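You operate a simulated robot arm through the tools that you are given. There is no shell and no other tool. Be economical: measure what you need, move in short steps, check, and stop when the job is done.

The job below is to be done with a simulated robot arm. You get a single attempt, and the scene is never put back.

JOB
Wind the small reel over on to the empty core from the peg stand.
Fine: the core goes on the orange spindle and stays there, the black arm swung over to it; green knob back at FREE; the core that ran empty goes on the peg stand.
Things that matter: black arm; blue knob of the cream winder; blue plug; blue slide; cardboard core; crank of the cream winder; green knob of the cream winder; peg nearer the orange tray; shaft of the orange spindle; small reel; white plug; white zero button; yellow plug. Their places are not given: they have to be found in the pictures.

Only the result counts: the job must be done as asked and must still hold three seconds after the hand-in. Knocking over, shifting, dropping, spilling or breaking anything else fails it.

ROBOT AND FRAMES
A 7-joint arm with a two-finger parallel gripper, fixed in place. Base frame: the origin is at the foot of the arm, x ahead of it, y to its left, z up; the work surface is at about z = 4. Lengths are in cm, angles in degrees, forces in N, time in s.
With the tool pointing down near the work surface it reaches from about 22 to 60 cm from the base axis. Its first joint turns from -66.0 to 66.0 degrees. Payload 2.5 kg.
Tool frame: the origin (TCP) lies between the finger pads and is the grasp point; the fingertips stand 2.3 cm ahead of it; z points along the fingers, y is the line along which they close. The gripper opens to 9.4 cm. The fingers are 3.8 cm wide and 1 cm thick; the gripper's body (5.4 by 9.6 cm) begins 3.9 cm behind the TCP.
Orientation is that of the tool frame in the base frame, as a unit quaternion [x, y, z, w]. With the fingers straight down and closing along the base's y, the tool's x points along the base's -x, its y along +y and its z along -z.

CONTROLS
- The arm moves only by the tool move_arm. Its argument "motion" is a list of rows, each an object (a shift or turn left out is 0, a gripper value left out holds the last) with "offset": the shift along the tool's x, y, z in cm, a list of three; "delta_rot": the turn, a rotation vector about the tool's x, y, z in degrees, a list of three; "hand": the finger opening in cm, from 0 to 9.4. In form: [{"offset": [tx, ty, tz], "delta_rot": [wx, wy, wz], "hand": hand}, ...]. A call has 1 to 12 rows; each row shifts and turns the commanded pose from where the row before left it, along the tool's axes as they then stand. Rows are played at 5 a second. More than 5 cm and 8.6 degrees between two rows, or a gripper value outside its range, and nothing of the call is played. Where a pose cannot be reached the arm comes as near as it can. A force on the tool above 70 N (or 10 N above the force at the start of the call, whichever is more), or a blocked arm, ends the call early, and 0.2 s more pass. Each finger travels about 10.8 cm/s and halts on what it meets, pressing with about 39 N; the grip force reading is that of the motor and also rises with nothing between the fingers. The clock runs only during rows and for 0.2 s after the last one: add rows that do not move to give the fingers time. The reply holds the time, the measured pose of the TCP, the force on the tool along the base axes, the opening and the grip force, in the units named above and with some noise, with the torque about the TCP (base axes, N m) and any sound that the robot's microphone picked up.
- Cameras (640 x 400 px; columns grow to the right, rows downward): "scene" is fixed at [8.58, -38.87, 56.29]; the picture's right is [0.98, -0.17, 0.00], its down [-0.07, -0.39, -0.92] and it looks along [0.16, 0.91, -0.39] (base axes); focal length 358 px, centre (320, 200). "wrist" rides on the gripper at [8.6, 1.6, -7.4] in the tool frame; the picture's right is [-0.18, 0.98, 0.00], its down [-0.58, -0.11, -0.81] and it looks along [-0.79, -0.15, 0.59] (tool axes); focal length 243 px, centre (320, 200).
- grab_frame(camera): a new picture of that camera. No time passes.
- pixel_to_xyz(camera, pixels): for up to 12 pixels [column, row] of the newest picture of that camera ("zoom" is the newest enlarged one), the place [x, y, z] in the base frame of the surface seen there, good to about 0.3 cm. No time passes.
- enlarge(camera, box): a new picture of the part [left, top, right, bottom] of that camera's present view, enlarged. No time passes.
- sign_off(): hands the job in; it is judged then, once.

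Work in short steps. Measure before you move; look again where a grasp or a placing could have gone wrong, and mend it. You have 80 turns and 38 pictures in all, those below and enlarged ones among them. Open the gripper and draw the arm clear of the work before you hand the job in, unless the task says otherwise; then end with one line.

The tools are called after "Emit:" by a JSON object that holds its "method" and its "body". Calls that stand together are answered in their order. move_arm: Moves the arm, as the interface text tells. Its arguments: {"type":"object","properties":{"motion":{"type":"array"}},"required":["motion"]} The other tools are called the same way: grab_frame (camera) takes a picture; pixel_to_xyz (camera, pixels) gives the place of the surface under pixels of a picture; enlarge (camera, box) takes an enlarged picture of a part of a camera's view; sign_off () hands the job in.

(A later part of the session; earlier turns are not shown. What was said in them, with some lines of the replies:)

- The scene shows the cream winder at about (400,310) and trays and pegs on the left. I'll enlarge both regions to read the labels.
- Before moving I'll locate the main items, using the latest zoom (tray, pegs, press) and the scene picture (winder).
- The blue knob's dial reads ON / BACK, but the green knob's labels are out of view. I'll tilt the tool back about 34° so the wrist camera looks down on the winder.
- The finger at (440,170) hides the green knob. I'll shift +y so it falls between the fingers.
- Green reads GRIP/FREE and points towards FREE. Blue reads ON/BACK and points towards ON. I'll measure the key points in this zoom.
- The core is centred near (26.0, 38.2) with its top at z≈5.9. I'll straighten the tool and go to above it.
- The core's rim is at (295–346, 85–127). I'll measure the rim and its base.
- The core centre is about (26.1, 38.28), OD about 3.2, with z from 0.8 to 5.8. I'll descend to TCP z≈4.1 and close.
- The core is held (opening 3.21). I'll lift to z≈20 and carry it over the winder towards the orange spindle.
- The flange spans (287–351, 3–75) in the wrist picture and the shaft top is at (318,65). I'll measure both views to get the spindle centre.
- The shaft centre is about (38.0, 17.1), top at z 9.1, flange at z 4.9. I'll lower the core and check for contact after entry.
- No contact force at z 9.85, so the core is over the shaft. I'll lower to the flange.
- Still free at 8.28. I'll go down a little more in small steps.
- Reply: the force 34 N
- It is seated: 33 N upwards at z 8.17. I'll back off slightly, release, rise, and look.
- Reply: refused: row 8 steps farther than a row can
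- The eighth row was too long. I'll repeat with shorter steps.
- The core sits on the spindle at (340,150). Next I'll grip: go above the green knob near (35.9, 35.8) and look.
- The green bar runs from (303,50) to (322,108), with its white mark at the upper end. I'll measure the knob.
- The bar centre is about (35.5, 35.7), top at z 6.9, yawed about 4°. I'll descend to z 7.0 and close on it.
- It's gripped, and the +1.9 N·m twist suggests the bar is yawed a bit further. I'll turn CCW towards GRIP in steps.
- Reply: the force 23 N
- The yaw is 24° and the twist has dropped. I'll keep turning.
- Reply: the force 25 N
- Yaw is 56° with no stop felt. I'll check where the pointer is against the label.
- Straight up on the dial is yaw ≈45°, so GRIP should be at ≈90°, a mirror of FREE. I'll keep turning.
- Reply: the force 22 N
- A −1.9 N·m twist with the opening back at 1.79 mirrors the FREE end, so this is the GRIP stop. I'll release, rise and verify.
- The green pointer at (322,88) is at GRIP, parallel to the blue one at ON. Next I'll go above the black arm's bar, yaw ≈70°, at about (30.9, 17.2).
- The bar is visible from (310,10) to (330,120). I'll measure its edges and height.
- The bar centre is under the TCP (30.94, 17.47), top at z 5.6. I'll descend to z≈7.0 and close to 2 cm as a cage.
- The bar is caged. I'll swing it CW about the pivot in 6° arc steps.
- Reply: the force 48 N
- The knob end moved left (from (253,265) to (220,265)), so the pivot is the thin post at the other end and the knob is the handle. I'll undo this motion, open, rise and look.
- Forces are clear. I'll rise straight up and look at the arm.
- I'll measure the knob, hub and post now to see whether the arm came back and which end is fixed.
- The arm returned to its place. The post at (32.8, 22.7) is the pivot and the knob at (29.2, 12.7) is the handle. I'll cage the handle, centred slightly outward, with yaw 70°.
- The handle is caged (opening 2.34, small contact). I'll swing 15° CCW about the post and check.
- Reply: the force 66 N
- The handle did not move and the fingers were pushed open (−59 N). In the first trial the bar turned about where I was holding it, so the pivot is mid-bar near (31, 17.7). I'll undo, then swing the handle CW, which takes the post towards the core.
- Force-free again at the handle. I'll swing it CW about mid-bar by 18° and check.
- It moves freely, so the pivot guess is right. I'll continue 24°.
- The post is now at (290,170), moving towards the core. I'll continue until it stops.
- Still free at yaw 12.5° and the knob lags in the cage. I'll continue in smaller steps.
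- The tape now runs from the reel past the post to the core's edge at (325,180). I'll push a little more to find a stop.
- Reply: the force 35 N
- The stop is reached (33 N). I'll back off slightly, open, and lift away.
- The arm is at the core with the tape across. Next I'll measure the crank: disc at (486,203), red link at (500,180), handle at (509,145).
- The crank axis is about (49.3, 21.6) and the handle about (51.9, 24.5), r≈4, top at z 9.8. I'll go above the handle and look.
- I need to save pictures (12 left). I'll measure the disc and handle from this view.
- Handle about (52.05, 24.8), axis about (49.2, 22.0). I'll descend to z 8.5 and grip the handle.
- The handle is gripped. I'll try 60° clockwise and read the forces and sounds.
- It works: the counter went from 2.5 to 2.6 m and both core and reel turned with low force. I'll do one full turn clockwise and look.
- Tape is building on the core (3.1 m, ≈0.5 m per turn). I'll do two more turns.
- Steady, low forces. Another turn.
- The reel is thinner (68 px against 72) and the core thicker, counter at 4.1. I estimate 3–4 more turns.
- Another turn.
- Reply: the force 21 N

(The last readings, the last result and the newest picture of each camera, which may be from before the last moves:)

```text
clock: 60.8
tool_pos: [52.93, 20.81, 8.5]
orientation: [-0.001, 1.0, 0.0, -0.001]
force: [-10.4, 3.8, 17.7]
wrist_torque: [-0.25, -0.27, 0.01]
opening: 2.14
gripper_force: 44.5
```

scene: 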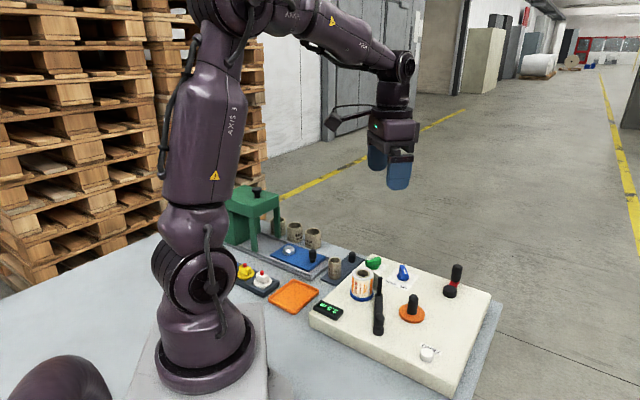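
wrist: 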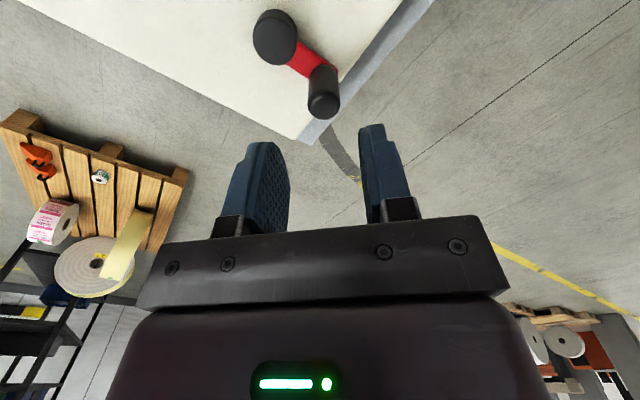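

A third turn in this batch, then a look.

Emit:
{"method": "move_arm", "body": {"motion": [{"offset": [1.036, -1.793, 0]}, {"offset": [1.793, -1.036, 0]}, {"offset": [2.07, 0, 0]}, {"offset": [1.793, 1.036, 0]}, {"offset": [1.036, 1.793, 0]}, {"offset": [0, 2.07, 0]}, {"offset": [-1.036, 1.793, 0]}, {"offset": [-1.793, 1.036, 0]}, {"offset": [-2.07, 0, 0]}, {"offset": [-1.793, -1.036, 0]}, {"offset": [-1.036, -1.793, 0]}, {"offset": [0, -2.07, 0]}]}}

Emit:
{"method": "enlarge", "body": {"camera": "scene", "box": [320, 230, 480, 350]}}

```text
clock: 63.4
tool_pos: [52.86, 20.68, 8.41]
orientation: [-0.001, 1.0, -0.002, -0.003]
force: [-10.2, 3.5, 3.0]
wrist_torque: [-0.2, -0.04, 0.01]
opening: 2.12
gripper_force: 45.1
```

```text
3.33 times, centred on (400, 290) of scene
```

zoom: 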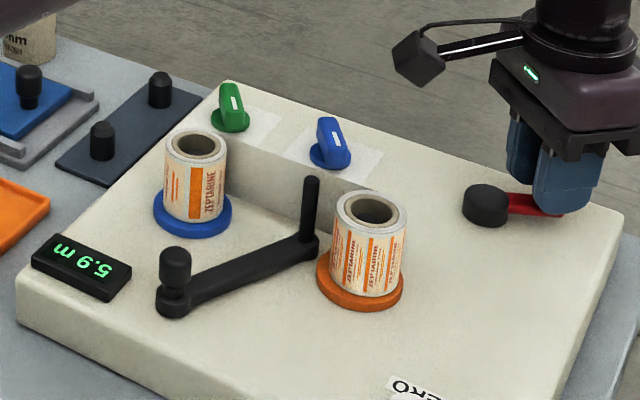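

Counter at 5.9 and reel width 63 px, down from 72 (bare core ≈54). That leaves about 3 m, roughly 5 turns.

Emit:
{"method": "move_arm", "body": {"motion": [{"offset": [1.036, -1.793, 0]}, {"offset": [1.793, -1.036, 0]}, {"offset": [2.07, 0, 0]}, {"offset": [1.793, 1.036, 0]}, {"offset": [1.036, 1.793, 0]}, {"offset": [0, 2.07, 0]}, {"offset": [-1.036, 1.793, 0]}, {"offset": [-1.793, 1.036, 0]}, {"offset": [-2.07, 0, 0]}, {"offset": [-1.793, -1.036, 0]}, {"offset": [-1.036, -1.793, 0]}, {"offset": [0, -2.07, 0]}]}}

```text
clock: 66.0
tool_pos: [52.9, 20.71, 8.33]
orientation: [-0.002, 1.0, -0.001, -0.005]
force: [-17.3, 5.2, 6.0]
wrist_torque: [-0.25, 0.2, 0.01]
opening: 2.13
gripper_force: 45.1
```

Steady; next turn.

Emit:
{"method": "move_arm", "body": {"motion": [{"offset": [1.036, -1.793, 0]}, {"offset": [1.793, -1.036, 0]}, {"offset": [2.07, 0, 0]}, {"offset": [1.793, 1.036, 0]}, {"offset": [1.036, 1.793, 0]}, {"offset": [0, 2.07, 0]}, {"offset": [-1.036, 1.793, 0]}, {"offset": [-1.793, 1.036, 0]}, {"offset": [-2.07, 0, 0]}, {"offset": [-1.793, -1.036, 0]}, {"offset": [-1.036, -1.793, 0]}, {"offset": [0, -2.07, 0]}]}}

```text
clock: 68.6
tool_pos: [52.96, 20.96, 8.32]
orientation: [-0.002, 1.0, 0.001, -0.002]
force: [-17.1, 5.0, 20.1]
wrist_torque: [-0.23, -0.37, 0.04]
opening: 2.14
gripper_force: 45.0
```

Another turn.

Emit:
{"method": "move_arm", "body": {"motion": [{"offset": [1.036, -1.793, 0]}, {"offset": [1.793, -1.036, 0]}, {"offset": [2.07, 0, 0]}, {"offset": [1.793, 1.036, 0]}, {"offset": [1.036, 1.793, 0]}, {"offset": [0, 2.07, 0]}, {"offset": [-1.036, 1.793, 0]}, {"offset": [-1.793, 1.036, 0]}, {"offset": [-2.07, 0, 0]}, {"offset": [-1.793, -1.036, 0]}, {"offset": [-1.036, -1.793, 0]}, {"offset": [0, -2.07, 0]}]}}

```text
clock: 71.2
tool_pos: [52.92, 20.85, 8.52]
orientation: [-0.001, 1.0, -0.001, -0.003]
force: [-15.4, 4.5, 0.5]
wrist_torque: [-0.21, 0.15, 0.04]
opening: 2.13
gripper_force: 45.3
```

One more, then look.

Emit:
{"method": "move_arm", "body": {"motion": [{"offset": [1.036, -1.793, 0]}, {"offset": [1.793, -1.036, 0]}, {"offset": [2.07, 0, 0]}, {"offset": [1.793, 1.036, 0]}, {"offset": [1.036, 1.793, 0]}, {"offset": [0, 2.07, 0]}, {"offset": [-1.036, 1.793, 0]}, {"offset": [-1.793, 1.036, 0]}, {"offset": [-2.07, 0, 0]}, {"offset": [-1.793, -1.036, 0]}, {"offset": [-1.036, -1.793, 0]}, {"offset": [0, -2.07, 0]}]}}

Emit:
{"method": "enlarge", "body": {"camera": "scene", "box": [320, 230, 480, 350]}}

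```text
clock: 73.8
tool_pos: [52.93, 20.86, 8.29]
orientation: [-0.001, 1.0, 0.001, -0.002]
force: [-16.1, 5.1, 11.1]
wrist_torque: [-0.26, -0.15, 0.01]
opening: 2.14
gripper_force: 44.5
```

```text
3.33 times, centred on (400, 290) of scene
```

zoom: 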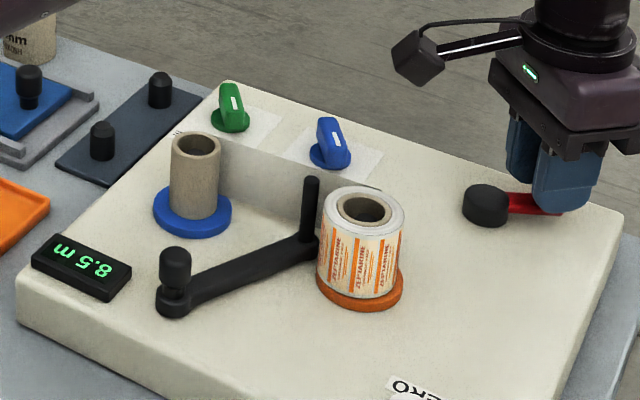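

The blue-spindle core looks bare, but the web still spans to the new reel at (280,180). One more turn to run the tail off.

Emit:
{"method": "move_arm", "body": {"motion": [{"offset": [1.036, -1.793, 0]}, {"offset": [1.793, -1.036, 0]}, {"offset": [2.07, 0, 0]}, {"offset": [1.793, 1.036, 0]}, {"offset": [1.036, 1.793, 0]}, {"offset": [0, 2.07, 0]}, {"offset": [-1.036, 1.793, 0]}, {"offset": [-1.793, 1.036, 0]}, {"offset": [-2.07, 0, 0]}, {"offset": [-1.793, -1.036, 0]}, {"offset": [-1.036, -1.793, 0]}, {"offset": [0, -2.07, 0]}]}}

Emit:
{"method": "enlarge", "body": {"camera": "scene", "box": [320, 230, 480, 350]}}

```text
clock: 76.4
tool_pos: [52.88, 20.62, 8.49]
orientation: [-0.001, 1.0, 0.0, -0.004]
force: [-15.8, 5.7, 6.9]
wrist_torque: [-0.27, 0.21, 0.04]
opening: 2.15
gripper_force: 45.3
```

```text
3.33 times, centred on (400, 290) of scene
```

zoom: 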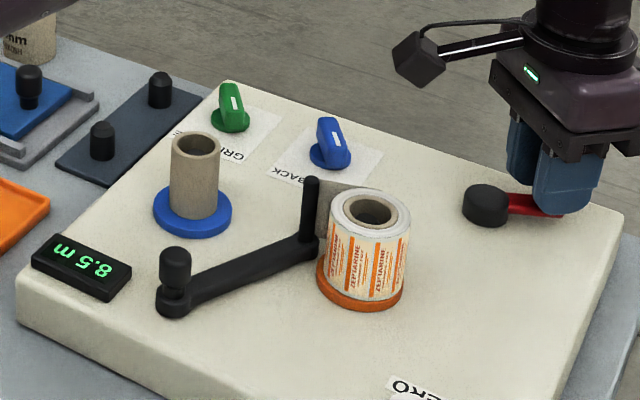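

The tail has run off the old core and the counter is steady at 8.5 m, so winding is done. I'll release the crank, lift, and travel above the green knob.

Emit:
{"method": "move_arm", "body": {"motion": [{"hand": 3}, {"hand": 4.5}, {"hand": 5}, {"offset": [0, 0, -4]}, {"offset": [0, 0, -3.5]}, {"offset": [3.48, 2.98, 0]}, {"offset": [3.48, 2.98, 0]}, {"offset": [3.48, 2.98, 0]}, {"offset": [3.48, 2.98, 0]}, {"offset": [3.48, 2.98, 0]}, {}]}}

Emit:
{"method": "move_arm", "body": {"motion": [{"delta_rot": [0, 0, -8.5]}, {"delta_rot": [0, 0, -8.5]}, {"delta_rot": [0, 0, -8.5]}, {"delta_rot": [0, 0, -8.5]}, {"delta_rot": [0, 0, -8.5]}, {"delta_rot": [0, 0, -8.5]}, {"delta_rot": [0, 0, -8.5]}, {"delta_rot": [0, 0, -8.5]}, {"delta_rot": [0, 0, -8]}, {}]}}

```text
clock: 78.8
tool_pos: [35.77, 35.73, 15.82]
orientation: [0.0, 1.0, 0.0, 0.001]
force: [-0.3, 0.3, 0.8]
wrist_torque: [0.0, 0.04, 0.01]
opening: 4.99
gripper_force: 0.1
```

```text
clock: 81.0
tool_pos: [35.69, 35.64, 15.89]
orientation: [-0.617, 0.787, 0.0, 0.0]
force: [-0.6, 0.1, 0.5]
wrist_torque: [0.01, -0.01, -0.04]
opening: 4.98
gripper_force: 0.0
```

I'm above the knob at yaw 76°. I'll descend and close on the bar.

Emit:
{"method": "move_arm", "body": {"motion": [{"offset": [0, 0, 4]}, {"offset": [0, 0, 3]}, {"offset": [0, 0, 1.6]}, {}, {"hand": 3}, {"hand": 2}, {"hand": 1}, {"hand": 0.8}, {}, {}]}}

```text
clock: 83.2
tool_pos: [35.6, 35.56, 7.36]
orientation: [-0.616, 0.788, -0.001, 0.001]
force: [7.5, -2.8, -5.7]
wrist_torque: [0.02, -0.04, 0.0]
opening: 1.5
gripper_force: 45.0
```

Aligned (no twist). I'll turn CW back towards FREE (≈14°) with slight overtravel.

Emit:
{"method": "move_arm", "body": {"motion": [{"delta_rot": [0, 0, 8.5]}, {"delta_rot": [0, 0, 8.5]}, {"delta_rot": [0, 0, 8.5]}, {"delta_rot": [0, 0, 8.5]}, {"delta_rot": [0, 0, 8.5]}, {"delta_rot": [0, 0, 8.5]}, {"delta_rot": [0, 0, 8.5]}, {"delta_rot": [0, 0, 8.5]}, {}]}}

```text
clock: 85.2
tool_pos: [35.43, 35.74, 7.41]
orientation: [-0.072, 0.997, -0.001, 0.001]
force: [-8.3, -4.9, -8.0]
wrist_torque: [-0.04, -0.36, 1.94]
opening: 1.55
gripper_force: 44.8
```

FREE stop reached (+1.9 N·m). I'll release, lift, square up and move above the empty core on the blue spindle.

Emit:
{"method": "move_arm", "body": {"motion": [{"hand": 2.5}, {"hand": 4}, {"hand": 5.5}, {"offset": [0, 0, -4]}, {"offset": [0, 0, -4]}, {"offset": [0, 0, -2.5], "delta_rot": [0, 0, 8.2]}, {"offset": [2, -3.35, 0]}, {"offset": [2, -3.35, 0]}, {"offset": [1.95, -3.35, 0]}, {}, {}]}}

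Emit:
{"method": "grab_frame", "body": {"camera": "wrist"}}

```text
clock: 87.6
tool_pos: [29.72, 25.79, 17.85]
orientation: [0.001, 1.0, 0.0, 0.0]
force: [0.4, -0.1, -0.4]
wrist_torque: [0.03, -0.01, 0.0]
opening: 5.47
gripper_force: 0.2
```

```text
5 pictures are left
```

wrist: 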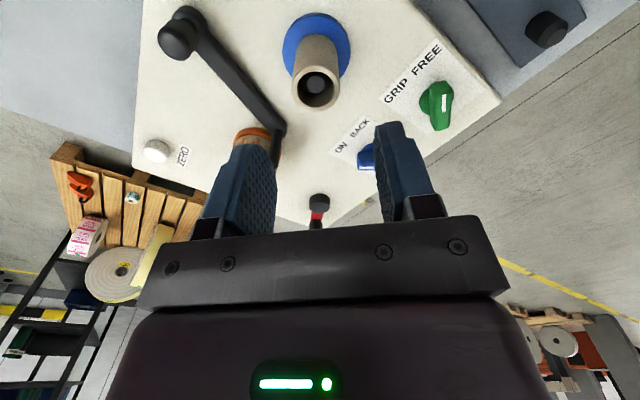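

Green points to FREE (mark at (441,100), upward). I'll measure the empty core's rim at (292–341, 65–110), the peg and the stand.

Emit:
{"method": "pixel_to_xyz", "body": {"camera": "wrist", "pixels": [[294, 88], [339, 88], [316, 67], [316, 108], [316, 50], [550, 30], [540, 15], [285, 40], [349, 40], [270, 115], [180, 40]]}}

```text
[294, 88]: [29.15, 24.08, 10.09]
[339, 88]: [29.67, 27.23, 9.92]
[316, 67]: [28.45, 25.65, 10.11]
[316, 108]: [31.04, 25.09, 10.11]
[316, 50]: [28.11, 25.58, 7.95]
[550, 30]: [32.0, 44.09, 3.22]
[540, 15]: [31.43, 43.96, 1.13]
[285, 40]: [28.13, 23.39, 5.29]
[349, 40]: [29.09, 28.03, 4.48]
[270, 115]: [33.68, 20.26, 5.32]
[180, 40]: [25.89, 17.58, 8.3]
```

The core centre is about (29.7, 25.65), top at z 10.1. I'll descend to z≈8.2 and grip.

Emit:
{"method": "move_arm", "body": {"motion": [{"offset": [0, -0.1, 4]}, {"offset": [0, 0, 4]}, {"offset": [0, 0, 1.65]}, {}, {"hand": 4}, {"hand": 3}, {"hand": 2.5}, {"hand": 2.5}, {"hand": 2.5}, {}]}}

```text
clock: 89.8
tool_pos: [29.67, 25.54, 8.08]
orientation: [0.002, 1.0, 0.001, 0.0]
force: [-0.4, -0.5, -0.4]
wrist_torque: [-0.02, -0.02, 0.02]
opening: 3.22
gripper_force: 38.9
```

Gripped (3.22). I'll lift and watch for resistance.

Emit:
{"method": "move_arm", "body": {"motion": [{"offset": [0, 0, -1.5]}, {"offset": [0, 0, -3]}, {"offset": [0, 0, -4]}, {"offset": [0, 0, -3.5]}, {}]}}

```text
clock: 91.0
tool_pos: [29.69, 25.36, 20.14]
orientation: [0.0, 1.0, 0.001, 0.0]
force: [-0.1, 0.7, -0.4]
wrist_torque: [0.0, -0.03, 0.01]
opening: 3.23
gripper_force: 38.8
```

It came free. I'll carry it above the peg near the orange tray at about (26.1, 38.35) and look.

Emit:
{"method": "move_arm", "body": {"motion": [{"offset": [1.2, 4.3, 0]}, {"offset": [1.2, 4.3, 0]}, {"offset": [1.2, 4.35, 0]}, {}, {}]}}

Emit:
{"method": "grab_frame", "body": {"camera": "wrist"}}

```text
clock: 92.2
tool_pos: [26.07, 38.55, 20.25]
orientation: [0.002, 1.0, 0.001, 0.0]
force: [0.0, 0.4, -1.0]
wrist_torque: [-0.02, 0.01, 0.04]
opening: 3.25
gripper_force: 39.1
```

```text
4 pictures are left
```

wrist: 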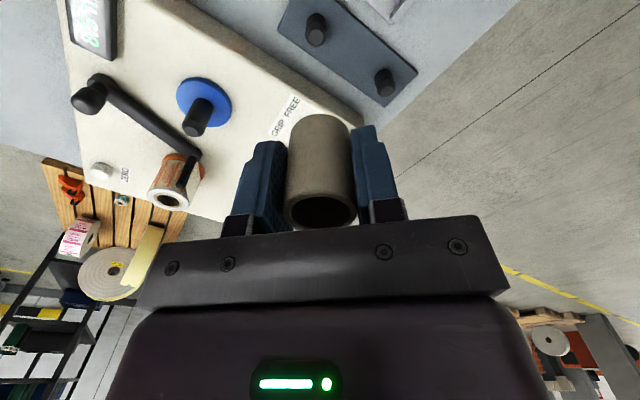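

The peg is at (316,30). I'll measure it, and the far peg as a check.

Emit:
{"method": "pixel_to_xyz", "body": {"camera": "wrist", "pixels": [[307, 32], [326, 32], [316, 42], [316, 18], [316, 34], [306, 25], [326, 25], [384, 93], [384, 75], [323, 203], [305, 50]]}}

```text
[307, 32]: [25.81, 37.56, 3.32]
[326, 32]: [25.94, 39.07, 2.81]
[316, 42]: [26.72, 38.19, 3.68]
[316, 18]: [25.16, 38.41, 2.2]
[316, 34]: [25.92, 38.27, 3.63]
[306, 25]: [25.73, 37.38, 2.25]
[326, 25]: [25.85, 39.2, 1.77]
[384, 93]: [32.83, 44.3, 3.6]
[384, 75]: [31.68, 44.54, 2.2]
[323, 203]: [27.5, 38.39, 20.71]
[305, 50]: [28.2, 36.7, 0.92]
```

The peg centre is about (26.0, 38.35), top at z 3.7. I'll lower until the core starts over the peg.

Emit:
{"method": "move_arm", "body": {"motion": [{"offset": [0.05, -0.08, 4.5]}, {"offset": [0, 0, 4.5]}, {"offset": [0, 0, 3]}, {"offset": [0, 0, 1]}, {"offset": [0, 0, 1]}, {}]}}

```text
clock: 93.6
tool_pos: [26.02, 38.17, 6.23]
orientation: [0.001, 1.0, 0.001, 0.0]
force: [-0.4, -0.6, 0.4]
wrist_torque: [-0.02, -0.01, -0.03]
opening: 3.25
gripper_force: 39.1
```

It's past the peg tip without contact. I'll continue down to near seating.

Emit:
{"method": "move_arm", "body": {"motion": [{"offset": [0, 0, 1]}, {"offset": [0, 0, 0.8]}, {"offset": [0, 0, 0.3]}, {}]}}

```text
clock: 94.6
tool_pos: [25.96, 38.36, 4.08]
orientation: [0.002, 1.0, 0.0, -0.001]
force: [-0.2, 0.0, 0.1]
wrist_torque: [0.01, 0.01, -0.01]
opening: 3.24
gripper_force: 39.2
```

Almost there; small steps until contact.

Emit:
{"method": "move_arm", "body": {"motion": [{"offset": [0, 0, 0.1]}, {"offset": [0, 0, 0.1]}, {}]}}

```text
clock: 95.4
tool_pos: [26.07, 38.29, 4.0]
orientation: [0.001, 1.0, 0.0, -0.001]
force: [0.1, -0.1, -0.6]
wrist_torque: [-0.02, -0.02, 0.0]
opening: 3.22
gripper_force: 39.2
```

Emit:
{"method": "move_arm", "body": {"motion": [{"offset": [0, 0, 0.12]}, {"offset": [0, 0, 0.1]}, {}]}}

```text
clock: 96.2
tool_pos: [25.95, 38.29, 3.69]
orientation: [0.001, 1.0, -0.001, 0.0]
force: [-4.1, -5.5, 17.2]
wrist_torque: [-0.18, 0.12, 0.01]
opening: 3.24
gripper_force: 39.5
```

Contact (17 N), so the core is seated. I'll release, lift, and draw clear for a final look.

Emit:
{"method": "move_arm", "body": {"motion": [{"offset": [0, 0, -0.1]}, {"hand": 3.6}, {"hand": 4.5}, {"hand": 5.5}, {}, {"offset": [0, 0, -4]}, {"offset": [0, 0, -4.5]}, {"offset": [0, 0, -4.5]}, {"offset": [0, 0, -4.5]}, {"offset": [0, 0, -4.5]}, {"offset": [0, 0, -4]}, {}]}}

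Emit:
{"method": "enlarge", "body": {"camera": "scene", "box": [280, 220, 480, 370]}}

```text
clock: 98.8
tool_pos: [26.08, 38.44, 29.81]
orientation: [0.001, 1.0, 0.0, 0.0]
force: [0.3, -0.8, 0.0]
wrist_torque: [-0.01, 0.0, 0.03]
opening: 5.51
gripper_force: 0.0
```

```text
2.67 times, centred on (380, 295) of scene
```

zoom: 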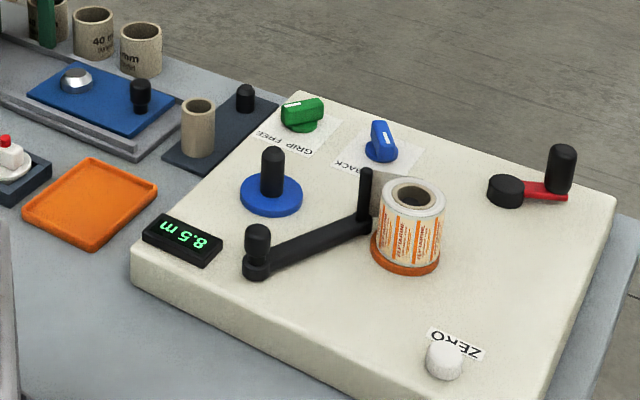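

The final picture shows everything in place: the wound reel on the orange spindle at (410,225), the black arm at it, green at FREE at (300,110), and the empty core on the peg at (198,125). The gripper is open and clear, so I'm handing in.

Emit:
{"method": "sign_off", "body": {}}

```text
The job is handed in.
```

The small reel is wound over onto the core on the orange spindle, with the black arm swung to it, the green knob back at FREE and the emptied core on the peg nearer the orange tray.
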